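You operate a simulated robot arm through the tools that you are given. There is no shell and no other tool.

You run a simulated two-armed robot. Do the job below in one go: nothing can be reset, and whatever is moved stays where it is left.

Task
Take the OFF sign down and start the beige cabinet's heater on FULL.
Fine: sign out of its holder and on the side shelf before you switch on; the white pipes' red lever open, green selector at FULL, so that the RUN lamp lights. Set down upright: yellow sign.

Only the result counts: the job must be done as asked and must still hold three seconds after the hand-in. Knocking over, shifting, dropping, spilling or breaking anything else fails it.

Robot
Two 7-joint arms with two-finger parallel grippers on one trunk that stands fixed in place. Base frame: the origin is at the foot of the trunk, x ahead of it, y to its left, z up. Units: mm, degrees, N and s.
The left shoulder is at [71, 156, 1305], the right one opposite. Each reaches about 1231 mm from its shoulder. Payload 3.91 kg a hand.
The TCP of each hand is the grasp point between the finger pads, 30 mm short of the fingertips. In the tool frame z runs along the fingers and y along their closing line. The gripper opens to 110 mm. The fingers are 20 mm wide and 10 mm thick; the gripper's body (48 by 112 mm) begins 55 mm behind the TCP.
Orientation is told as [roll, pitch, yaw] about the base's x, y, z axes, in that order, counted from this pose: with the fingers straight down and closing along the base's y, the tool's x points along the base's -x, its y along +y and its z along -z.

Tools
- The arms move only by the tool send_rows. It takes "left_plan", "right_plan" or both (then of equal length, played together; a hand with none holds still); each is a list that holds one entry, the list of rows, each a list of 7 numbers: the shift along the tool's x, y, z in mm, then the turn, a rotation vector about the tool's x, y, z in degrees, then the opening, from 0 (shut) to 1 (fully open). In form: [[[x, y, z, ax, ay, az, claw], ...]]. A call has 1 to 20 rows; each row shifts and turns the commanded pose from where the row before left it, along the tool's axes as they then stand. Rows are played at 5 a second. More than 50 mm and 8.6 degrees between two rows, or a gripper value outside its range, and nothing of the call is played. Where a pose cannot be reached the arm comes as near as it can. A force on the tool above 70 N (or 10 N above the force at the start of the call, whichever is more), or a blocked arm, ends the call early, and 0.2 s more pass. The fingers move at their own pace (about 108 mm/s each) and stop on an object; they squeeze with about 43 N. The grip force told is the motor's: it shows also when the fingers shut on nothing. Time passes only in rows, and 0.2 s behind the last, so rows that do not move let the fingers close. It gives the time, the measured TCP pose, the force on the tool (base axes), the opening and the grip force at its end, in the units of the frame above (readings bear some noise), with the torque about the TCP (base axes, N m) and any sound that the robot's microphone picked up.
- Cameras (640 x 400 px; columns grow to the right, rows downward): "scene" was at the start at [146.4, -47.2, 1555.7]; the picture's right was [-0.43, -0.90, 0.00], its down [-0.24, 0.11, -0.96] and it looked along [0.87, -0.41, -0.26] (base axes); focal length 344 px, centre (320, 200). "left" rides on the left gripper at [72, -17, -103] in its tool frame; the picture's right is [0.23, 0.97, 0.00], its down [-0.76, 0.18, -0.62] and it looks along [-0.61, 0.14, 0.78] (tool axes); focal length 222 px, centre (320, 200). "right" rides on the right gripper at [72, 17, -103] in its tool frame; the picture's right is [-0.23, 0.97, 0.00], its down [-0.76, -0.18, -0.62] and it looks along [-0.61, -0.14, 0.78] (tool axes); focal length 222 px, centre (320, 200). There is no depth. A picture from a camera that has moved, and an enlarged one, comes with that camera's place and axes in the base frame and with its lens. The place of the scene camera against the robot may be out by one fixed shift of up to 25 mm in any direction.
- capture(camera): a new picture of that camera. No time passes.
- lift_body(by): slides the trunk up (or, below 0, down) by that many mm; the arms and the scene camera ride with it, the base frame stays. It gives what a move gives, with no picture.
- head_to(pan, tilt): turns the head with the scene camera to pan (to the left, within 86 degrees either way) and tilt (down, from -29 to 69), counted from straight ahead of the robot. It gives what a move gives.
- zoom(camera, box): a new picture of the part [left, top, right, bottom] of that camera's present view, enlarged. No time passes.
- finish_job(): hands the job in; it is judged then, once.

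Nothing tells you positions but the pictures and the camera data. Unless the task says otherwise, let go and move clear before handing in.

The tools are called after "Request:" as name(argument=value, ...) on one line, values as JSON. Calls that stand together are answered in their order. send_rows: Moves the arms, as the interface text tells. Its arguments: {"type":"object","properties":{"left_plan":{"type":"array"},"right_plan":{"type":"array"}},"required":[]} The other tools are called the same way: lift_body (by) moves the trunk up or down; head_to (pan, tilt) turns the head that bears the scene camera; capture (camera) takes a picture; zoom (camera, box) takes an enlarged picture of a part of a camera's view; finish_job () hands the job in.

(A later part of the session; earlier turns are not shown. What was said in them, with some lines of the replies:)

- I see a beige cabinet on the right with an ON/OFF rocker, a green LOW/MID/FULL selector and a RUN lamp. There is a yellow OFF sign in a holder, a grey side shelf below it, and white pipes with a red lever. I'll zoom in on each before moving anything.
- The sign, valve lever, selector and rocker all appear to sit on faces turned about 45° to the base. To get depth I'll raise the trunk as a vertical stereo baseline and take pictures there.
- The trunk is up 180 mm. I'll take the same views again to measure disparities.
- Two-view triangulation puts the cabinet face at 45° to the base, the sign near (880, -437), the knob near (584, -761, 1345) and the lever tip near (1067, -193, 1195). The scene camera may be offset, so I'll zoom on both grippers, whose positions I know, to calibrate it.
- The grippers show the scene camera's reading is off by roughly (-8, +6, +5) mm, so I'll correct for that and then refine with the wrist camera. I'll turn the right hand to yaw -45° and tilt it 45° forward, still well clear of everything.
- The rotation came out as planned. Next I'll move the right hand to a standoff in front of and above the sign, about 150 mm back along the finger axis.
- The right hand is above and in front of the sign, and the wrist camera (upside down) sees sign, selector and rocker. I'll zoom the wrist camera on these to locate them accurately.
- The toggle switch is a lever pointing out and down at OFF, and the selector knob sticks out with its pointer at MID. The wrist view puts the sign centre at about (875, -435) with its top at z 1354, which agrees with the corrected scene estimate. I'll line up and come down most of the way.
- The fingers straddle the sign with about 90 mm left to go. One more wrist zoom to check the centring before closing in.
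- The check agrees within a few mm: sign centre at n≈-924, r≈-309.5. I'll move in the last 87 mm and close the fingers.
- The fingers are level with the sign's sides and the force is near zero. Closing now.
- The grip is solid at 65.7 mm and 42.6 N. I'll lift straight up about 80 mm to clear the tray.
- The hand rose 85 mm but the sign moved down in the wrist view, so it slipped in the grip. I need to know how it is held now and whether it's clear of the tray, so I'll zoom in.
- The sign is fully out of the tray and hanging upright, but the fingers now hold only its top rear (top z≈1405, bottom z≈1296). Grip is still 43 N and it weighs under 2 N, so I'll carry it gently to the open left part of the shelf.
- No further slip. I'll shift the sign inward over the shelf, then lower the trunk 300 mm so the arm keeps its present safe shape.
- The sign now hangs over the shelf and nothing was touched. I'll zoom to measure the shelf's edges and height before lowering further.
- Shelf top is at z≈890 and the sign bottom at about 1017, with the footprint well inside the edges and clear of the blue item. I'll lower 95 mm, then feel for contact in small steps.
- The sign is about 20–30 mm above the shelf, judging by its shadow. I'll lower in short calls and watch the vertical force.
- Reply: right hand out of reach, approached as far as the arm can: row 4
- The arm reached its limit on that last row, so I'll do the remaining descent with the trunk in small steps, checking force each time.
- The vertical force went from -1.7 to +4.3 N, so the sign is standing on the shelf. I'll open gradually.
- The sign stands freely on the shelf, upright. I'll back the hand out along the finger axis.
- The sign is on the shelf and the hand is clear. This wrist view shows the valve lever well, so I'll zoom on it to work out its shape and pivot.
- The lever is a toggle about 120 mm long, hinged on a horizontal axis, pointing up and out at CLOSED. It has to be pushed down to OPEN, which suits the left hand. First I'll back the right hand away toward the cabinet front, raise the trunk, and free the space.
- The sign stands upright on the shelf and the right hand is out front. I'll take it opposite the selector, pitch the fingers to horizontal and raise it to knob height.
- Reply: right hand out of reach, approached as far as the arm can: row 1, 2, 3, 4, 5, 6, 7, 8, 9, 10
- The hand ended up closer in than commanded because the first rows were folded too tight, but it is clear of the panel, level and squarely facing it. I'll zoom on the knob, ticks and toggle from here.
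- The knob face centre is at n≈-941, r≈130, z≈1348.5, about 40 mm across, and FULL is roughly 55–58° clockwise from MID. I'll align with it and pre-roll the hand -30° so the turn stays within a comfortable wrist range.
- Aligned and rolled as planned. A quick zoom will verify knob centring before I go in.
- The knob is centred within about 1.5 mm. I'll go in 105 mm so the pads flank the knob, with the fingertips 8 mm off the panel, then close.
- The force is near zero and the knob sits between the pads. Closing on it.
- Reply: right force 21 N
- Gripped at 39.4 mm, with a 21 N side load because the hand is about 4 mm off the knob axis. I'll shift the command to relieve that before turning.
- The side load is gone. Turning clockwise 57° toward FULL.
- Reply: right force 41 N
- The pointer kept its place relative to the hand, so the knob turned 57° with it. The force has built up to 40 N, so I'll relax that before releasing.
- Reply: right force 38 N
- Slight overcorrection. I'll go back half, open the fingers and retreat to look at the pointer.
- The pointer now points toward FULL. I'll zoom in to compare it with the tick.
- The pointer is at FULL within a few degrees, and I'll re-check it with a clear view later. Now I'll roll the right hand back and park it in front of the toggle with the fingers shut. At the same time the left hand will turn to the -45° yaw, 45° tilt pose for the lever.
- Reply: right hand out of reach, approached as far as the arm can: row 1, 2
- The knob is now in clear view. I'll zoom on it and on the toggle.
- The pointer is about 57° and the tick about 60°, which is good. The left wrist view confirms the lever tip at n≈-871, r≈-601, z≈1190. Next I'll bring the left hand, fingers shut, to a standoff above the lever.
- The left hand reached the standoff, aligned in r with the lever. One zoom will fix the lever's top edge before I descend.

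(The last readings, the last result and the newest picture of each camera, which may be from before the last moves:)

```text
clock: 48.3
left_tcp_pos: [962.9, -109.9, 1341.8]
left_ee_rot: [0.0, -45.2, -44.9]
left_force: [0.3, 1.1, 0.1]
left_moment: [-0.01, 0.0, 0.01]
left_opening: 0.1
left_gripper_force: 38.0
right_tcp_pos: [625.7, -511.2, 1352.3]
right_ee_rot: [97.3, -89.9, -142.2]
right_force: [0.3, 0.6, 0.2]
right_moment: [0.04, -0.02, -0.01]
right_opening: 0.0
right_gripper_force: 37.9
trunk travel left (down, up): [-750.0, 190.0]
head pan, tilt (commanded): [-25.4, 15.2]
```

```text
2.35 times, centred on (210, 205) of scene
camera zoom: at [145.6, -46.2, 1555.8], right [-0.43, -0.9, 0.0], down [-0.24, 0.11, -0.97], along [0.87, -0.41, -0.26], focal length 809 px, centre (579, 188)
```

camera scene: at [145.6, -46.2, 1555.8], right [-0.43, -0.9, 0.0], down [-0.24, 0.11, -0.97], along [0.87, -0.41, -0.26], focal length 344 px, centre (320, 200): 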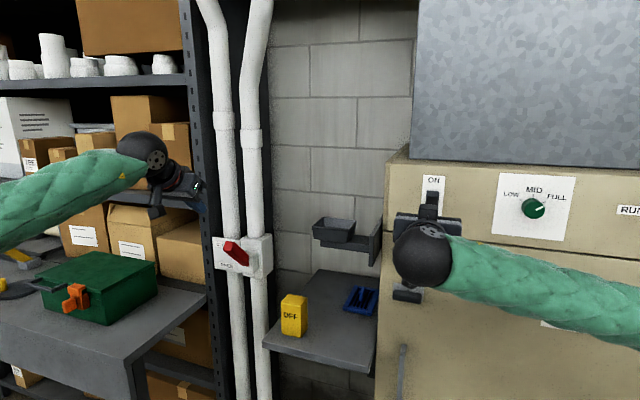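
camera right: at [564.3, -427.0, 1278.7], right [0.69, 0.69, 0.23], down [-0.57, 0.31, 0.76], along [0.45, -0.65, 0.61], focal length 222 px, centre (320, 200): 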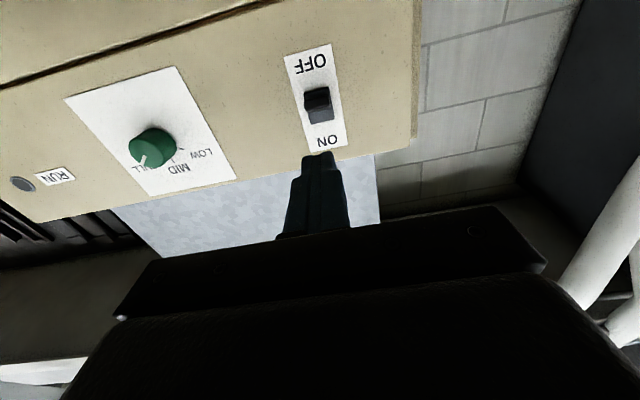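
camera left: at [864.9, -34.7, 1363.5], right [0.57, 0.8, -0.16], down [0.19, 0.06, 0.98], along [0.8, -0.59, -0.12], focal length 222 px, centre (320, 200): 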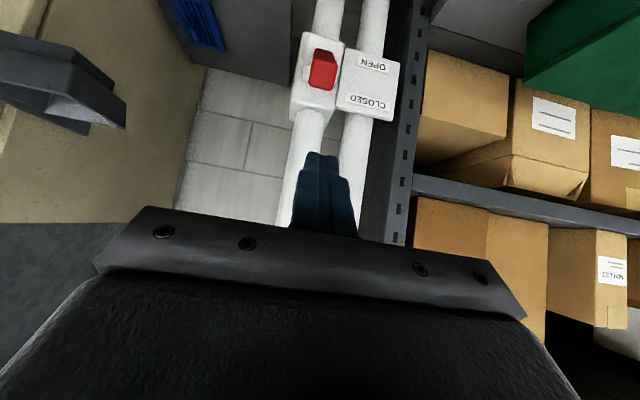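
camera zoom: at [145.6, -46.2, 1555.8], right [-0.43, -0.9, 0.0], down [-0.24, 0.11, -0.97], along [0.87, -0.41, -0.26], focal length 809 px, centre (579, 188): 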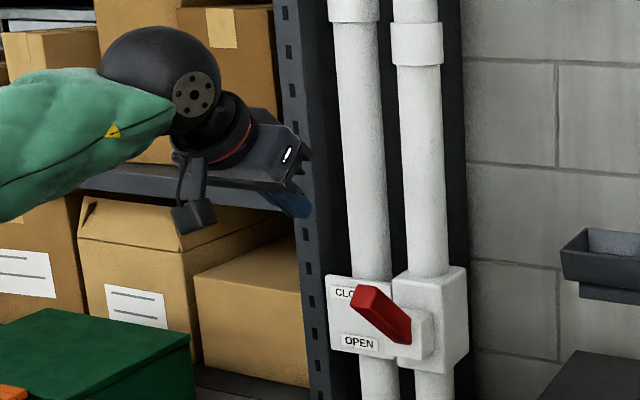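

Lever top tip edge confirmed at (n -882, z 1200). I'll move the closed fingertips just above and slightly inside that edge.

Request:
send_rows(left_plan=[[[-3.8, 0, 38.7, 0, 0, 0, 0], [-3.8, 0, 38.7, 0, 0, 0, 0], [-3.8, 0, 38.7, 0, 0, 0, 0], [-3.8, 0, 38.7, 0, 0, 0, 0], [0, 0, 0, 0, 0, 0, 0]]])

Request:
capture(camera="left")

Request:
zoom(camera="scene", box=[160, 180, 300, 290])

```text
clock: 49.5
left_tcp_pos: [1048.6, -194.2, 1242.6]
left_ee_rot: [-0.1, -45.2, -44.9]
left_force: [-0.8, 0.0, -0.8]
left_moment: [0.02, -0.01, -0.03]
left_opening: 0.0
left_gripper_force: 37.3
right_tcp_pos: [625.9, -509.5, 1352.1]
right_ee_rot: [130.0, -90.0, -174.9]
right_force: [0.4, -0.3, 0.1]
right_moment: [0.04, 0.02, 0.0]
right_opening: 0.1
right_gripper_force: 37.3
trunk travel left (down, up): [-750.0, 190.0]
head pan, tilt (commanded): [-25.4, 15.2]
```

```text
taken
camera left: at [949.3, -117.9, 1263.2], right [0.57, 0.8, -0.16], down [0.19, 0.06, 0.98], along [0.8, -0.59, -0.12], focal length 222 px, centre (320, 200)
```

left: 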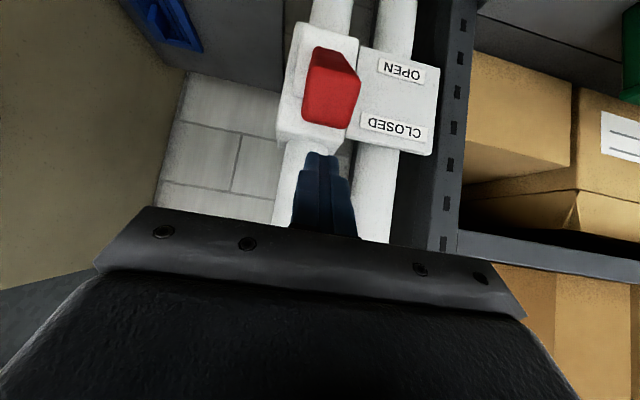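

```text
3.64 times, centred on (230, 235) of scene
camera zoom: at [145.5, -45.5, 1555.9], right [-0.43, -0.9, 0.0], down [-0.24, 0.11, -0.97], along [0.87, -0.41, -0.26], focal length 1250 px, centre (647, 73)
```

zoom: 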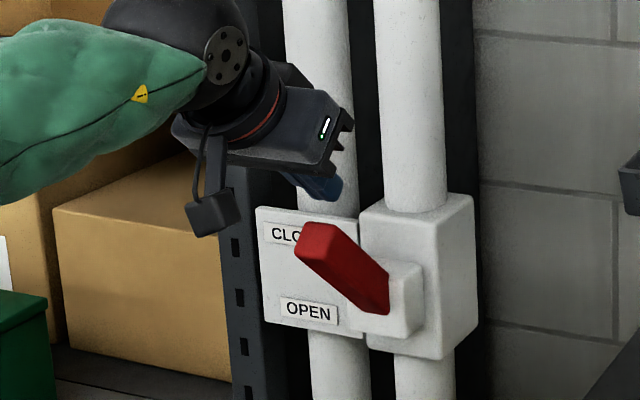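

The fingertips are just above the lever. I'll push straight down 80 mm and check.

Request:
send_rows(left_plan=[[[5.66, 0, 5.66, 0, 0, 0, 0], [5.66, 0, 5.66, 0, 0, 0, 0], [5.66, 0, 5.66, 0, 0, 0, 0], [5.66, 0, 5.66, 0, 0, 0, 0], [5.66, 0, 5.66, 0, 0, 0, 0], [5.66, 0, 5.66, 0, 0, 0, 0], [5.66, 0, 5.66, 0, 0, 0, 0], [5.66, 0, 5.66, 0, 0, 0, 0], [5.66, 0, 5.66, 0, 0, 0, 0], [5.66, 0, 5.66, 0, 0, 0, 0]]])

Request:
capture(camera="left")

Request:
zoom(camera="scene", box=[160, 180, 300, 290])

```text
clock: 51.7
left_tcp_pos: [1048.7, -197.0, 1161.3]
left_ee_rot: [0.0, -44.9, -45.1]
left_force: [0.5, -1.0, 0.2]
left_moment: [-0.01, 0.0, -0.01]
left_opening: 0.0
left_gripper_force: 37.2
right_tcp_pos: [625.5, -512.2, 1351.2]
right_ee_rot: [37.6, -89.9, -82.5]
right_force: [0.1, 0.1, -0.4]
right_moment: [-0.02, 0.0, 0.0]
right_opening: 0.0
right_gripper_force: 37.5
trunk travel left (down, up): [-750.0, 190.0]
head pan, tilt (commanded): [-25.4, 15.2]
```

```text
taken
camera left: at [949.9, -120.0, 1182.7], right [0.57, 0.8, -0.16], down [0.19, 0.06, 0.98], along [0.8, -0.59, -0.12], focal length 222 px, centre (320, 200)
```

left: 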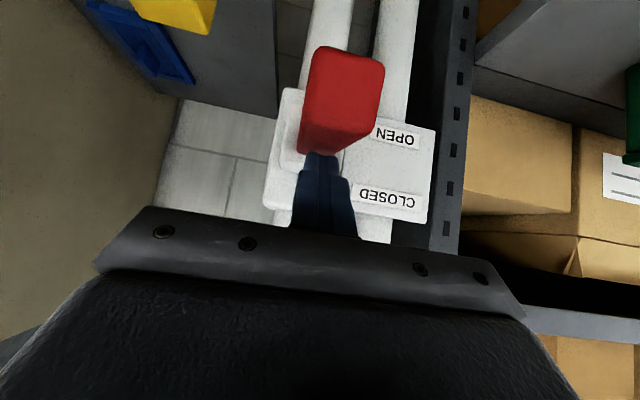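

```text
3.64 times, centred on (230, 235) of scene
camera zoom: at [146.8, -47.2, 1555.6], right [-0.43, -0.9, 0.0], down [-0.24, 0.11, -0.96], along [0.87, -0.41, -0.26], focal length 1250 px, centre (647, 73)
```

zoom: 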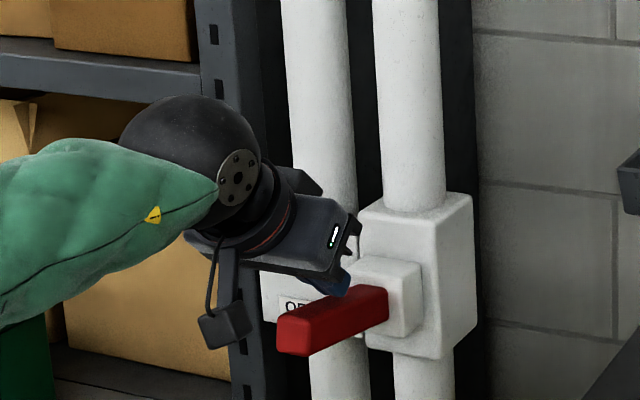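

The lever has swung down past level and the force is low. I'll keep pushing down toward OPEN in a further 50 mm.

Request:
send_rows(left_plan=[[[5.66, 0, 5.66, 0, 0, 0, 0], [5.66, 0, 5.66, 0, 0, 0, 0], [5.66, 0, 5.66, 0, 0, 0, 0], [5.66, 0, 5.66, 0, 0, 0, 0], [5.66, 0, 5.66, 0, 0, 0, 0], [5.66, 0, 5.66, 0, 0, 0, 0]]])

Request:
capture(camera="left")

Request:
zoom(camera="scene", box=[160, 180, 300, 290])

```text
clock: 53.2
left_tcp_pos: [1047.3, -196.7, 1130.5]
left_ee_rot: [0.4, -46.2, -45.1]
left_force: [-17.0, 6.4, 26.4]
left_moment: [-0.1, 0.18, -0.08]
left_opening: 0.0
left_gripper_force: 37.9
right_tcp_pos: [624.3, -509.0, 1353.4]
right_ee_rot: [133.5, -89.8, -178.4]
right_force: [0.7, -0.1, -0.6]
right_moment: [0.01, 0.0, -0.03]
right_opening: 0.0
right_gripper_force: 37.5
trunk travel left (down, up): [-750.0, 190.0]
head pan, tilt (commanded): [-25.4, 15.2]
stopped in row 6 (left hand): the force on the tool passed its limit at 72 N (the readings are from after the stop); the commanded pose is now the measured one
```

```text
taken
camera left: at [948.5, -119.8, 1150.0], right [0.58, 0.8, -0.16], down [0.18, 0.07, 0.98], along [0.8, -0.6, -0.1], focal length 222 px, centre (320, 200)
```

left: 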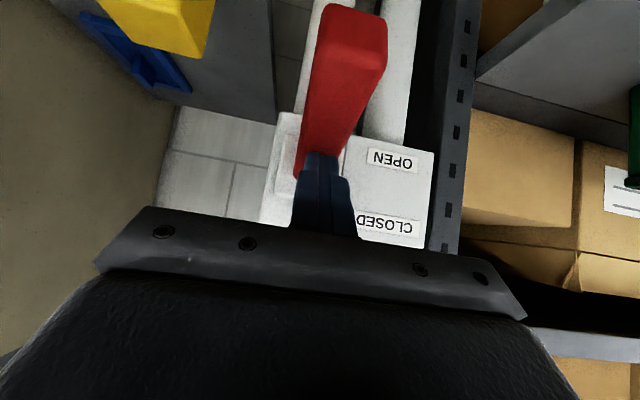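

```text
3.64 times, centred on (230, 235) of scene
camera zoom: at [142.1, -45.0, 1555.7], right [-0.43, -0.9, 0.0], down [-0.23, 0.11, -0.97], along [0.87, -0.41, -0.26], focal length 1250 px, centre (647, 73)
```

zoom: 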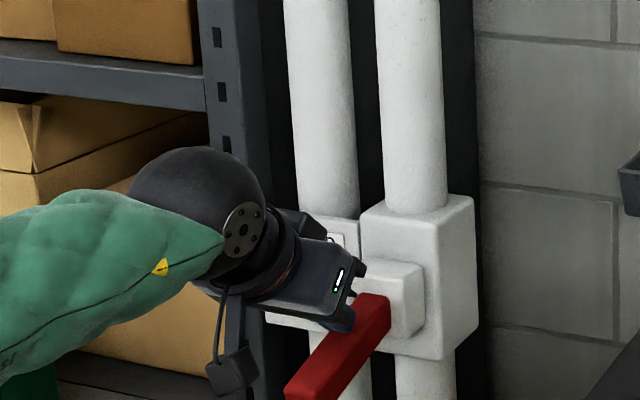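

The force limit tripped at 72 N, so the lever seems to be at its end stop. I'll lift off and look at its position.

Request:
send_rows(left_plan=[[[-3, 0, -3, 0, 0, 0, 0], [-10, 0, -10, 0, 0, 0, 0], [-20, 0, -20, 0, 0, 0, 0], [0, 0, -40, 0, 0, 0, 0], [0, 0, -40, 0, 0, 0, 0], [0, 0, 0, 0, 0, 0, 0]]])

Request:
capture(camera="left")

Request:
zoom(camera="scene", box=[160, 180, 300, 290])

```text
clock: 54.6
left_tcp_pos: [1010.4, -156.2, 1224.0]
left_ee_rot: [0.2, -45.7, -45.1]
left_force: [-0.2, 0.5, -1.0]
left_moment: [0.0, -0.01, 0.01]
left_opening: 0.0
left_gripper_force: 37.5
right_tcp_pos: [626.4, -514.2, 1350.5]
right_ee_rot: [33.2, -89.8, -78.1]
right_force: [-0.2, 0.3, 0.4]
right_moment: [-0.01, 0.02, 0.01]
right_opening: 0.2
right_gripper_force: 38.0
trunk travel left (down, up): [-750.0, 190.0]
head pan, tilt (commanded): [-25.4, 15.2]
```

```text
taken
camera left: at [910.1, -80.1, 1245.1], right [0.58, 0.8, -0.16], down [0.19, 0.06, 0.98], along [0.8, -0.59, -0.11], focal length 222 px, centre (320, 200)
```

left: 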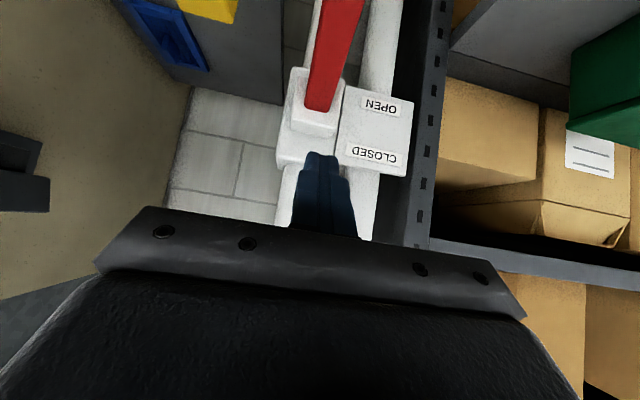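

```text
3.64 times, centred on (230, 235) of scene
camera zoom: at [147.1, -48.3, 1555.6], right [-0.43, -0.9, 0.0], down [-0.24, 0.11, -0.96], along [0.87, -0.41, -0.26], focal length 1250 px, centre (647, 73)
```

zoom: 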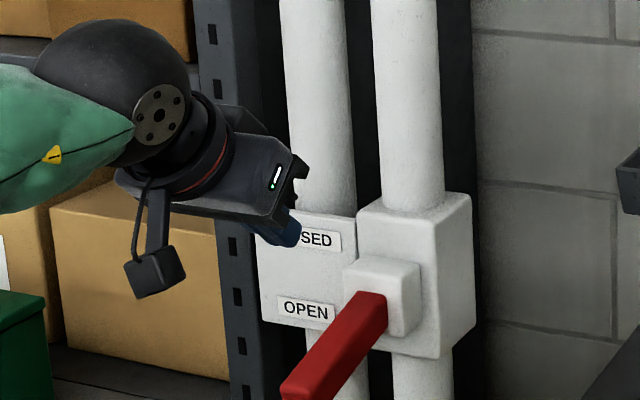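

The lever now points down and out. I'll check how far down it sits with a larger view.

Request:
zoom(camera="scene", box=[190, 210, 310, 310])

Request:
zoom(camera="left", box=[250, 0, 430, 130])

```text
4.00 times, centred on (250, 260) of scene
camera zoom: at [147.1, -48.3, 1555.6], right [-0.43, -0.9, 0.0], down [-0.24, 0.11, -0.96], along [0.87, -0.41, -0.26], focal length 1375 px, centre (600, -40)
```

zoom: 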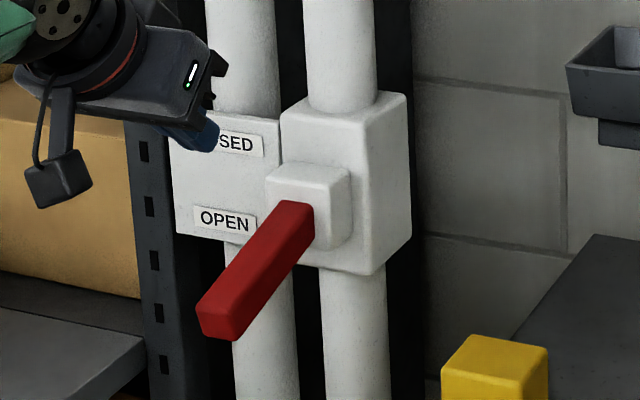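

```text
3.08 times, centred on (340, 65) of left
camera zoom: at [910.1, -80.1, 1245.1], right [0.58, 0.8, -0.16], down [0.19, 0.06, 0.98], along [0.8, -0.59, -0.11], focal length 684 px, centre (258, 615)
```

zoom: 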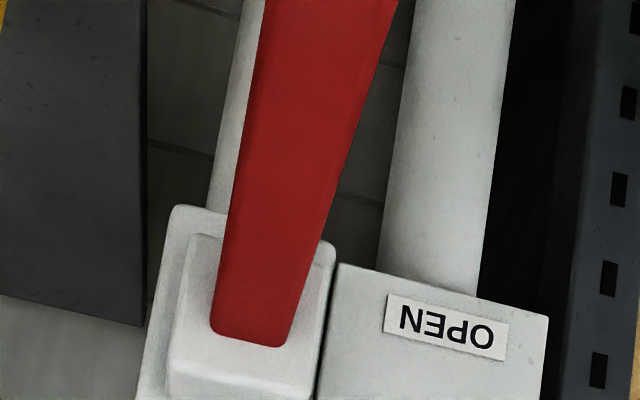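

The lever sits about 15° below level, having turned roughly 64°. It may be at its stop or may have further to go. I'll press gently near its tip, where leverage is better, in small steps to find out.

Request:
send_rows(left_plan=[[[18.9, 0, 26.4, 0, 0, 0, 0], [18.9, 0, 26.4, 0, 0, 0, 0], [18.9, 0, 26.4, 0, 0, 0, 0], [0, 0, 0, 0, 0, 0, 0]]])

Request:
capture(camera="left")

Request:
zoom(camera="scene", box=[190, 210, 310, 310])

```text
clock: 55.6
left_tcp_pos: [1022.5, -169.1, 1130.0]
left_ee_rot: [0.3, -45.8, -45.2]
left_force: [0.1, -0.2, 0.2]
left_moment: [0.01, 0.04, 0.0]
left_opening: 0.0
left_gripper_force: 37.5
right_tcp_pos: [626.1, -511.8, 1350.5]
right_ee_rot: [56.1, -89.9, -101.0]
right_force: [-0.5, -0.1, -0.5]
right_moment: [0.04, -0.01, 0.01]
right_opening: 0.2
right_gripper_force: 37.8
trunk travel left (down, up): [-750.0, 190.0]
head pan, tilt (commanded): [-25.4, 15.2]
```

```text
taken
camera left: at [923.4, -92.0, 1149.1], right [0.58, 0.8, -0.16], down [0.18, 0.06, 0.98], along [0.8, -0.59, -0.11], focal length 222 px, centre (320, 200)
```

left: 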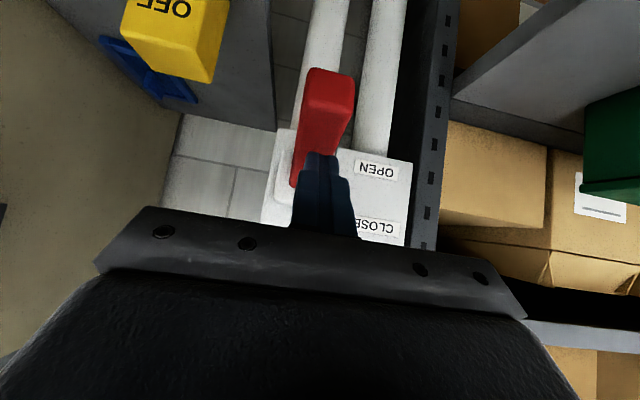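

```text
4.00 times, centred on (250, 260) of scene
camera zoom: at [146.2, -47.2, 1555.7], right [-0.43, -0.9, 0.0], down [-0.24, 0.11, -0.96], along [0.87, -0.41, -0.26], focal length 1375 px, centre (600, -40)
```

zoom: 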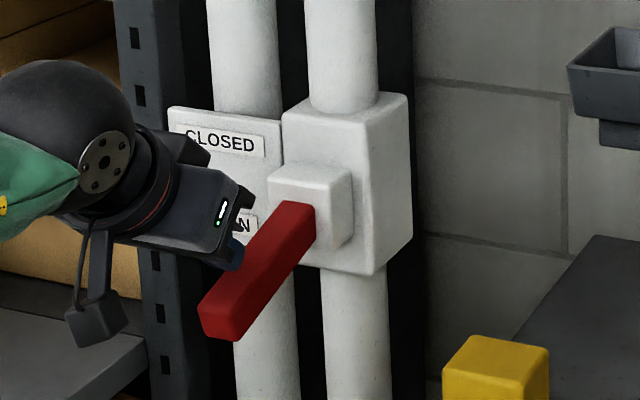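

The fingers are about 10 mm above the lever near its tip. Pressing down slowly.

Request:
send_rows(left_plan=[[[4, 0, 4, 0, 0, 0, 0], [2.5, 0, 2.5, 0, 0, 0, 0], [1.5, 0, 1.5, 0, 0, 0, 0], [1.5, 0, 1.5, 0, 0, 0, 0], [1.5, 0, 1.5, 0, 0, 0, 0], [0, 0, 0, 0, 0, 0, 0]]])

Request:
zoom(camera="scene", box=[190, 210, 310, 310])

```text
clock: 57.0
left_tcp_pos: [1021.2, -168.7, 1120.5]
left_ee_rot: [0.3, -46.1, -45.1]
left_force: [6.6, 0.5, 38.0]
left_moment: [-0.35, -0.56, 0.09]
left_opening: 0.0
left_gripper_force: 38.1
right_tcp_pos: [622.9, -511.2, 1352.8]
right_ee_rot: [119.8, -89.8, -164.8]
right_force: [-0.5, -0.1, 0.0]
right_moment: [-0.02, -0.01, 0.04]
right_opening: 0.0
right_gripper_force: 37.3
trunk travel left (down, up): [-750.0, 190.0]
head pan, tilt (commanded): [-25.4, 15.2]
```

```text
4.00 times, centred on (250, 260) of scene
camera zoom: at [142.9, -46.4, 1556.4], right [-0.43, -0.9, 0.0], down [-0.23, 0.11, -0.97], along [0.87, -0.41, -0.26], focal length 1375 px, centre (600, -40)
```

zoom: 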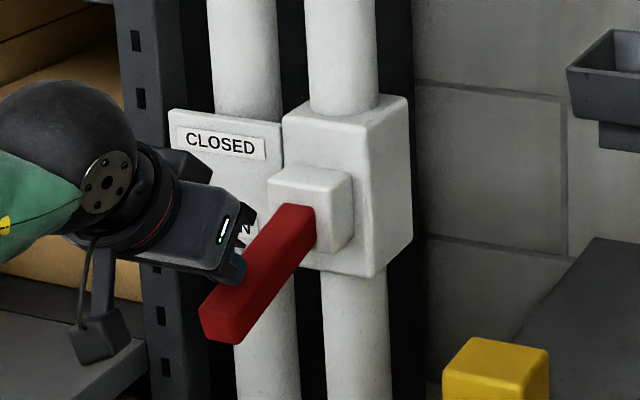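

At the tip, 38 N gives no movement, so the lever is against its OPEN stop. I'll lift off and retract the left hand well clear.

Request:
send_rows(left_plan=[[[-5, 0, -5, 0, 0, 0, 0], [-12, 0, -12, 0, 0, 0, 0], [-20, 0, -20, 0, 0, 0, 0], [0, 0, -40, 0, 0, 0, 0], [0, 0, -40, 0, 0, 0, 0], [0, 0, -40, 0, 0, 0, 0], [0, 0, -40, 0, 0, 0, 0], [0, 0, -40, 0, 0, 0, 0], [0, 0, 0, 0, 0, 0, 0]]])

Request:
capture(camera="left")

Request:
capture(camera="scene")

Request:
zoom(camera="scene", box=[190, 210, 310, 310])

Request:
capture(camera="right")

```text
clock: 59.0
left_tcp_pos: [920.7, -67.6, 1306.4]
left_ee_rot: [0.1, -45.7, -45.1]
left_force: [0.3, 0.0, -0.1]
left_moment: [-0.01, 0.03, -0.02]
left_opening: 0.2
left_gripper_force: 37.6
right_tcp_pos: [627.1, -512.3, 1350.2]
right_ee_rot: [22.9, -89.8, -68.0]
right_force: [-0.5, -0.9, -0.2]
right_moment: [-0.03, -0.02, 0.0]
right_opening: 0.0
right_gripper_force: 38.3
trunk travel left (down, up): [-750.0, 190.0]
head pan, tilt (commanded): [-25.4, 15.2]
```

```text
taken
camera left: at [820.3, 8.8, 1326.5], right [0.58, 0.8, -0.16], down [0.19, 0.06, 0.98], along [0.8, -0.59, -0.11], focal length 222 px, centre (320, 200)
```

left: 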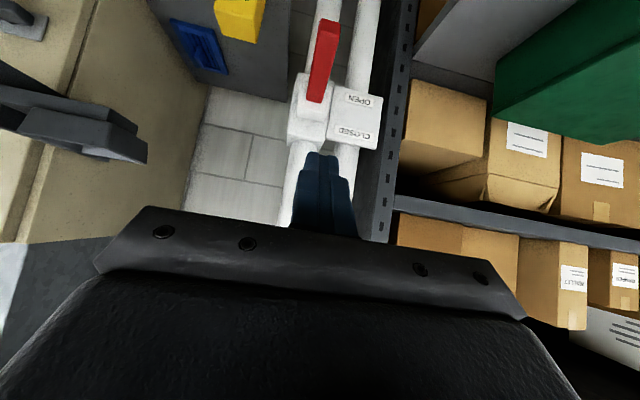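

```text
taken
camera scene: at [147.5, -47.9, 1555.5], right [-0.43, -0.9, 0.0], down [-0.24, 0.11, -0.96], along [0.87, -0.41, -0.26], focal length 344 px, centre (320, 200)
```

scene: 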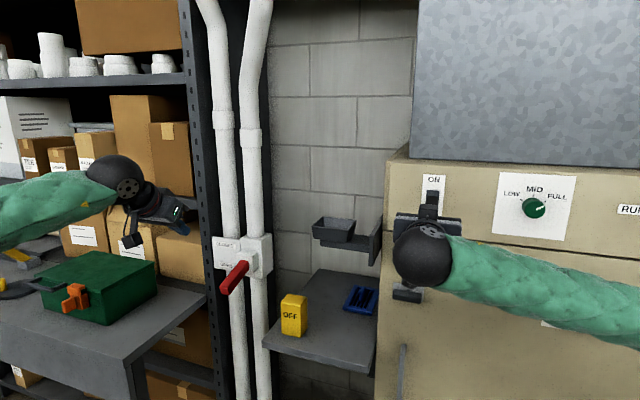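

```text
4.00 times, centred on (250, 260) of scene
camera zoom: at [147.5, -47.9, 1555.5], right [-0.43, -0.9, 0.0], down [-0.24, 0.11, -0.96], along [0.87, -0.41, -0.26], focal length 1375 px, centre (600, -40)
```

zoom: 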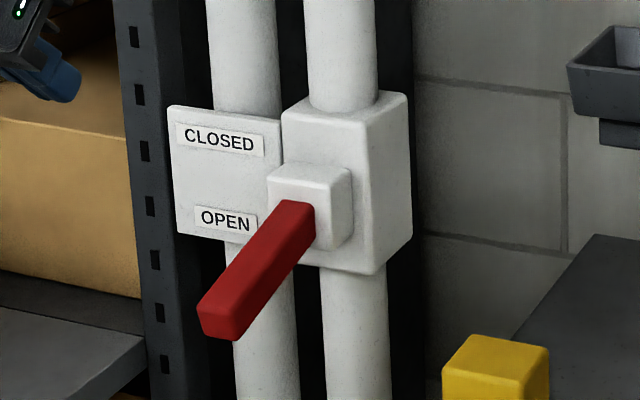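

```text
taken
camera right: at [565.5, -427.6, 1277.8], right [0.69, 0.69, 0.23], down [-0.57, 0.31, 0.76], along [0.45, -0.65, 0.61], focal length 222 px, centre (320, 200)
```

right: 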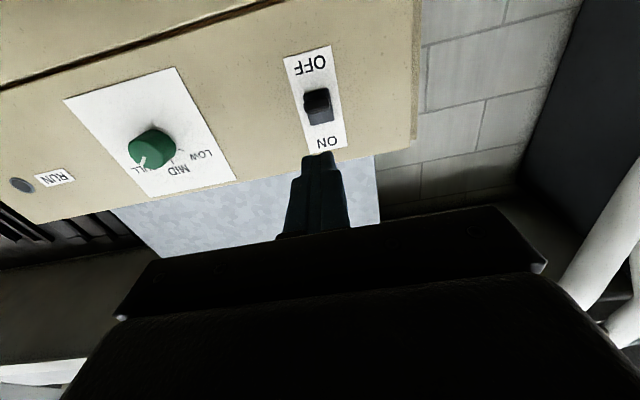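

The valve lever stays at OPEN, with the CLOSED and OPEN labels fully visible. Now the toggle: its tip is near n -931, r -80, z 1333–1344, pivoting at z≈1351. I'll bring the closed right fingers in underneath the tip.

Request:
send_rows(right_plan=[[[20, -1, 0, 0, 0, 0, 0], [19, 0, 0, 0, 0, 0, 0], [0, 0, 30, 0, 0, 0, 0], [0, 0, 30, 0, 0, 0, 0], [0, 0, 30, 0, 0, 0, 0], [0, 0, 22, 0, 0, 0, 0], [0, 0, 0, 0, 0, 0, 0]]])

Request:
capture(camera="right")

Request:
zoom(camera="scene", box=[380, 150, 640, 300])

```text
clock: 60.6
left_tcp_pos: [918.1, -67.5, 1308.1]
left_ee_rot: [0.2, -45.7, -44.9]
left_force: [-0.9, -0.5, -0.1]
left_moment: [0.03, -0.03, -0.01]
left_opening: 0.0
left_gripper_force: 37.3
right_tcp_pos: [704.0, -592.1, 1311.1]
right_ee_rot: [67.9, -89.9, -112.9]
right_force: [-0.2, -0.2, 0.5]
right_moment: [0.0, 0.01, 0.01]
right_opening: 0.0
right_gripper_force: 37.3
trunk travel left (down, up): [-750.0, 190.0]
head pan, tilt (commanded): [-25.4, 15.2]
```

```text
taken
camera right: at [642.4, -507.1, 1238.4], right [0.69, 0.69, 0.23], down [-0.57, 0.31, 0.76], along [0.45, -0.65, 0.61], focal length 222 px, centre (320, 200)
```

right: 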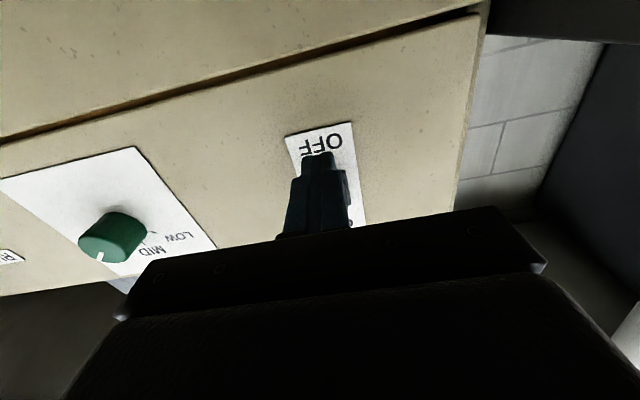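

```text
2.46 times, centred on (510, 225) of scene
camera zoom: at [146.1, -46.9, 1555.7], right [-0.43, -0.9, 0.0], down [-0.24, 0.11, -0.96], along [0.87, -0.41, -0.26], focal length 846 px, centre (-148, 138)
```

zoom: 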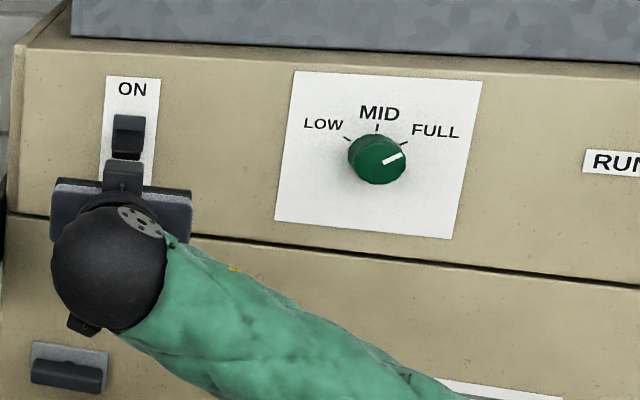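

The fingers are directly under the toggle's tip. Pushing up 35 mm.

Request:
send_rows(right_plan=[[[-5, 0, 0, 0, 0, 0, 0], [-5, 0, 0, 0, 0, 0, 0], [-5, 0, 0, 0, 0, 0, 0], [-5, 0, 0, 0, 0, 0, 0], [-5, 0, 0, 0, 0, 0, 0], [-5, 0, 0, 0, 0, 0, 0], [-5, 0, 0, 0, 0, 0, 0]]])

Request:
capture(camera="right")

Request:
zoom(camera="scene", box=[380, 150, 640, 300])

```text
clock: 62.2
left_tcp_pos: [919.0, -68.7, 1307.0]
left_ee_rot: [0.2, -45.7, -45.1]
left_force: [-0.1, 0.8, -0.5]
left_moment: [0.02, -0.01, -0.03]
left_opening: 0.0
left_gripper_force: 37.2
right_tcp_pos: [707.2, -592.2, 1344.4]
right_ee_rot: [0.9, -89.8, -45.7]
right_force: [-8.5, 3.5, -15.3]
right_moment: [0.39, 0.22, 0.08]
right_opening: 0.0
right_gripper_force: 37.8
trunk travel left (down, up): [-750.0, 190.0]
head pan, tilt (commanded): [-25.4, 15.2]
```

```text
taken
camera right: at [643.4, -506.9, 1272.4], right [0.69, 0.69, 0.23], down [-0.56, 0.31, 0.76], along [0.46, -0.65, 0.6], focal length 222 px, centre (320, 200)
```

right: 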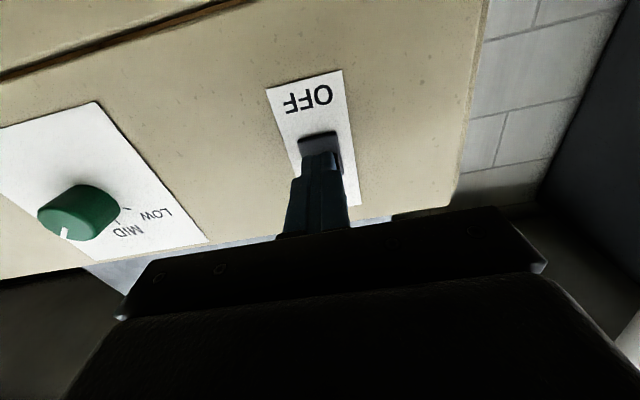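

```text
2.46 times, centred on (510, 225) of scene
camera zoom: at [146.8, -47.7, 1555.3], right [-0.43, -0.9, 0.0], down [-0.24, 0.11, -0.96], along [0.87, -0.41, -0.26], focal length 846 px, centre (-148, 138)
```

zoom: 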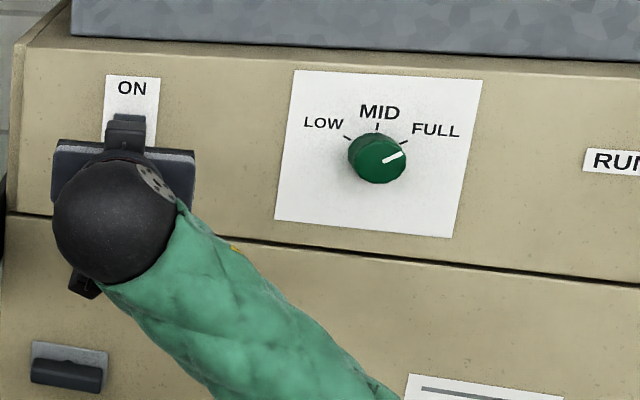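

The toggle is rising with 15 N of resistance. I'll push a little more, then check the RUN lamp by panning the head.

Request:
send_rows(right_plan=[[[-4, 0, 0, 0, 0, 0, 0], [-4, 0, 0, 0, 0, 0, 0], [-4, 0, 0, 0, 0, 0, 0], [0, 0, 0, 0, 0, 0, 0]]])

Request:
head_to(pan=-45, tilt=15.2)

Request:
capture(camera="scene")

Request:
capture(camera="right")

```text
clock: 62.8
left_tcp_pos: [918.7, -68.3, 1307.8]
left_ee_rot: [0.2, -45.8, -45.1]
left_force: [0.9, -0.5, 0.6]
left_moment: [-0.03, 0.01, 0.0]
left_opening: 0.0
left_gripper_force: 38.1
right_tcp_pos: [705.8, -592.0, 1345.4]
right_ee_rot: [-15.1, -89.1, -29.8]
right_force: [-13.0, 1.3, -23.5]
right_moment: [0.44, 0.43, -0.51]
right_opening: 0.1
right_gripper_force: 37.4
trunk travel left (down, up): [-750.0, 190.0]
head pan, tilt (commanded): [-25.4, 15.2]
stopped in row 2 (right hand): the force on the tool passed its limit at 79 N (the readings are from after the stop); the commanded pose is now the measured one
```

```text
clock: 63.6
left_tcp_pos: [918.7, -68.8, 1307.0]
left_ee_rot: [0.3, -45.7, -45.0]
left_force: [-0.1, 0.7, -0.4]
left_moment: [-0.04, 0.01, 0.01]
left_opening: 0.0
left_gripper_force: 37.6
right_tcp_pos: [706.8, -590.9, 1344.3]
right_ee_rot: [-11.9, -89.3, -33.0]
right_force: [-23.6, 8.1, -38.8]
right_moment: [0.72, 0.7, -0.6]
right_opening: 0.0
right_gripper_force: 37.9
trunk travel left (down, up): [-750.0, 190.0]
head pan, tilt (commanded): [-45.0, 15.2]
```

```text
taken
camera scene: at [128.2, -74.6, 1555.3], right [-0.71, -0.71, 0.0], down [-0.19, 0.19, -0.96], along [0.68, -0.68, -0.26], focal length 344 px, centre (320, 200)
```

scene: 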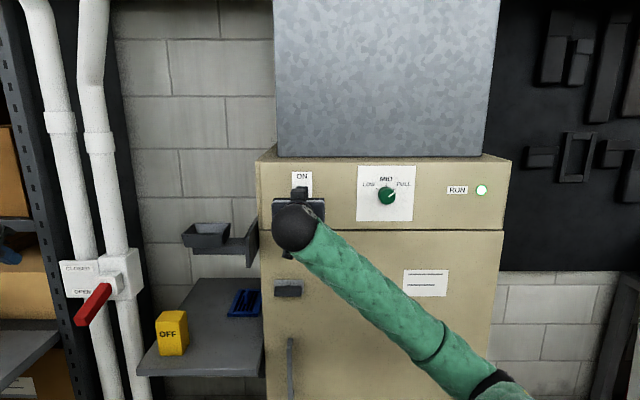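

```text
taken
camera right: at [643.4, -506.0, 1273.9], right [0.69, 0.69, 0.22], down [-0.56, 0.31, 0.77], along [0.46, -0.66, 0.6], focal length 222 px, centre (320, 200)
```

right: 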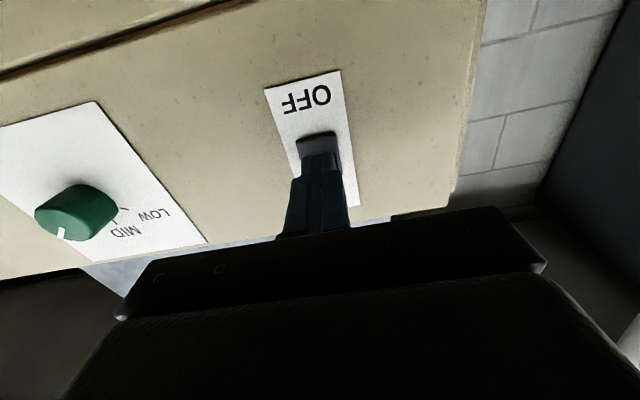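

The RUN lamp is lit green and the toggle is at its stop. I'll lower the fingers to relieve the load, then back straight out.

Request:
send_rows(right_plan=[[[3, 0, 0, 0, 0, 0, 0], [5, 0, 0, 0, 0, 0, 0], [8, 0, 0, 0, 0, 0, 0], [12, 0, 0, 0, 0, 0, 0], [0, 0, -20, 0, 0, 0, 0], [0, 0, -35, 0, 0, 0, 0], [0, 0, -35, 0, 0, 0, 0], [0, 0, 0, 0, 0, 0, 0]]])

Request:
capture(camera="scene")

Request:
zoom(camera="scene", box=[340, 150, 520, 240])

Request:
capture(camera="right")

```text
clock: 65.4
left_tcp_pos: [918.7, -67.3, 1306.8]
left_ee_rot: [0.2, -45.6, -45.1]
left_force: [1.1, -0.6, 0.5]
left_moment: [-0.01, 0.01, -0.04]
left_opening: 0.1
left_gripper_force: 37.8
right_tcp_pos: [641.4, -528.3, 1322.3]
right_ee_rot: [-13.8, -89.3, -31.1]
right_force: [-0.3, 0.0, -0.2]
right_moment: [-0.01, 0.0, 0.01]
right_opening: 0.0
right_gripper_force: 37.7
trunk travel left (down, up): [-750.0, 190.0]
head pan, tilt (commanded): [-45.0, 15.2]
```

```text
taken
camera scene: at [128.2, -73.9, 1555.6], right [-0.71, -0.71, 0.0], down [-0.19, 0.19, -0.96], along [0.68, -0.68, -0.26], focal length 344 px, centre (320, 200)
```

scene: 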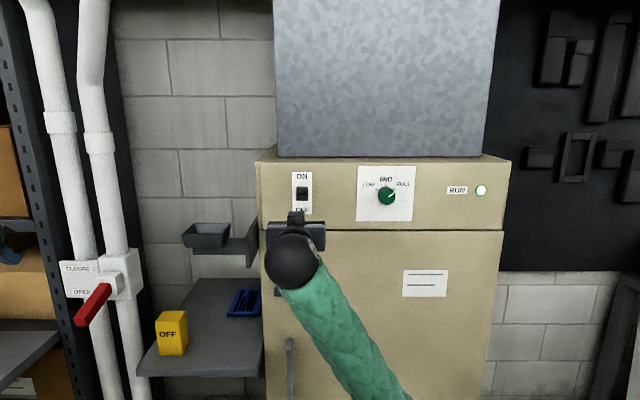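

```text
3.56 times, centred on (430, 195) of scene
camera zoom: at [128.2, -73.9, 1555.6], right [-0.71, -0.71, 0.0], down [-0.19, 0.19, -0.96], along [0.68, -0.68, -0.26], focal length 1223 px, centre (-71, 218)
```

zoom: 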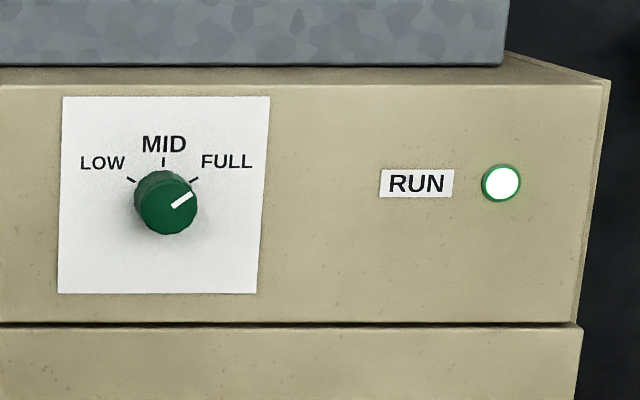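

```text
taken
camera right: at [578.9, -442.5, 1250.9], right [0.69, 0.69, 0.22], down [-0.56, 0.31, 0.77], along [0.46, -0.66, 0.6], focal length 222 px, centre (320, 200)
```

right: 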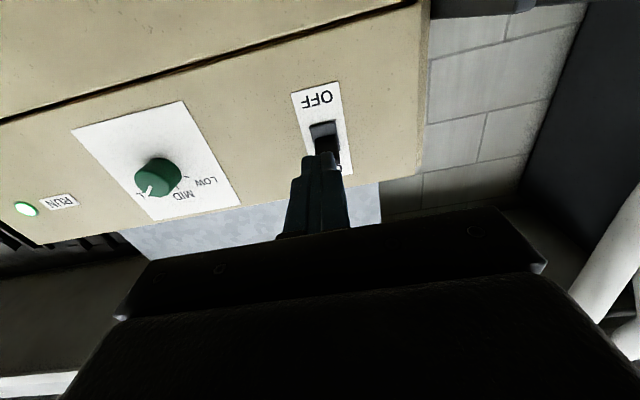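

RUN is lit and the pointer lines up with the FULL tick in this near-frontal view. I'll back both hands off a bit more, let some time pass, and check everything again.

Request:
send_rows(right_plan=[[[0, 0, -20, 0, 0, 0, 0], [0, 0, -20, 0, 0, 0, 0], [0, 0, 0, 0, 0, 0, 0], [0, 0, 0, 0, 0, 0, 0], [0, 0, 0, 0, 0, 0, 0], [0, 0, 0, 0, 0, 0, 0], [0, 0, 0, 0, 0, 0, 0], [0, 0, 0, 0, 0, 0, 0], [0, 0, 0, 0, 0, 0, 0], [0, 0, 0, 0, 0, 0, 0]]], left_plan=[[[0, 0, -30, 0, 0, 0, 0], [0, 0, -30, 0, 0, 0, 0], [0, 0, -30, 0, 0, 0, 0], [0, 0, 0, 0, 0, 0, 0], [0, 0, 0, 0, 0, 0, 0], [0, 0, 0, 0, 0, 0, 0], [0, 0, 0, 0, 0, 0, 0], [0, 0, 0, 0, 0, 0, 0], [0, 0, 0, 0, 0, 0, 0], [0, 0, 0, 0, 0, 0, 0]]])

Request:
capture(camera="scene")

Request:
zoom(camera="scene", box=[260, 150, 520, 240])

Request:
zoom(camera="scene", box=[50, 210, 280, 390])

```text
clock: 67.6
left_tcp_pos: [874.3, -21.2, 1369.1]
left_ee_rot: [0.2, -45.7, -45.1]
left_force: [0.0, -0.3, 0.2]
left_moment: [-0.02, 0.02, -0.01]
left_opening: 0.0
left_gripper_force: 38.1
right_tcp_pos: [611.7, -498.3, 1320.5]
right_ee_rot: [-15.3, -89.3, -29.8]
right_force: [0.4, 0.3, -0.5]
right_moment: [-0.02, -0.02, -0.01]
right_opening: 0.0
right_gripper_force: 38.1
trunk travel left (down, up): [-750.0, 190.0]
head pan, tilt (commanded): [-45.0, 15.2]
```

```text
taken
camera scene: at [128.3, -72.8, 1555.7], right [-0.71, -0.71, 0.0], down [-0.19, 0.19, -0.96], along [0.68, -0.68, -0.26], focal length 344 px, centre (320, 200)
```

scene: 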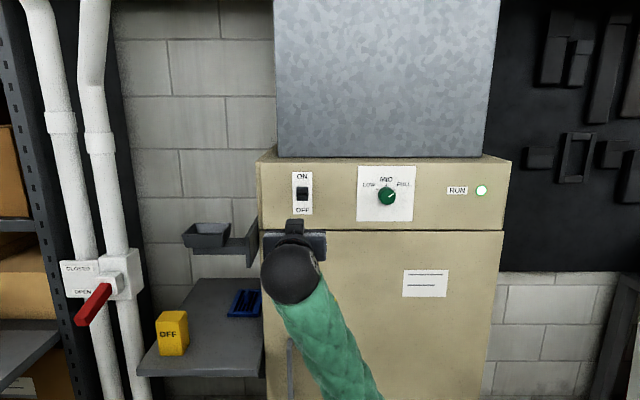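

```text
2.46 times, centred on (390, 195) of scene
camera zoom: at [128.3, -72.8, 1555.7], right [-0.71, -0.71, 0.0], down [-0.19, 0.19, -0.96], along [0.68, -0.68, -0.26], focal length 846 px, centre (148, 212)
```

zoom: 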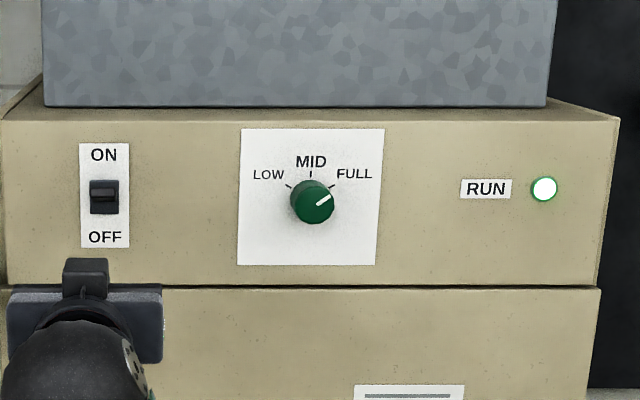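

```text
2.22 times, centred on (165, 300) of scene
camera zoom: at [128.3, -72.8, 1555.7], right [-0.71, -0.71, 0.0], down [-0.19, 0.19, -0.96], along [0.68, -0.68, -0.26], focal length 764 px, centre (664, -22)
```

zoom: 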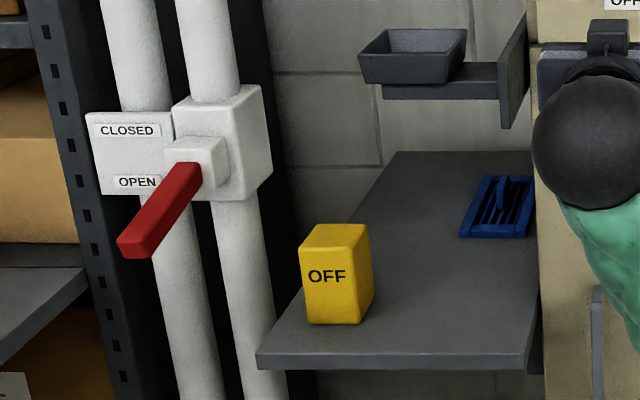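

Everything holds: the OFF sign stands upright on the side shelf and its tray is empty. The valve lever is at OPEN, the selector at FULL, the switch at ON, and the RUN lamp is steadily lit. Both hands are clear, so I'm handing in.

Request:
finish_job()

```text
The job is handed in.
```

The heater is running on FULL: the RUN lamp lit when I switched it on and was still lit about four seconds later, just before I handed in.

- **Sign:** the yellow OFF sign is out of its holder, standing upright on the side shelf. It was there before I switched on. It slipped a few centimetres in the gripper while I lifted it out, but it never dropped and was set down gently.
- **Valve:** the red lever on the white pipes is pushed down to OPEN, against its stop.
- **Selector:** the green pointer lines up with the FULL mark, within a few degrees.
- **Switch:** the toggle on the cabinet is at ON.

In the last pictures nothing else looked moved or knocked, including the blue item on the shelf. Both hands were empty and clear of everything.
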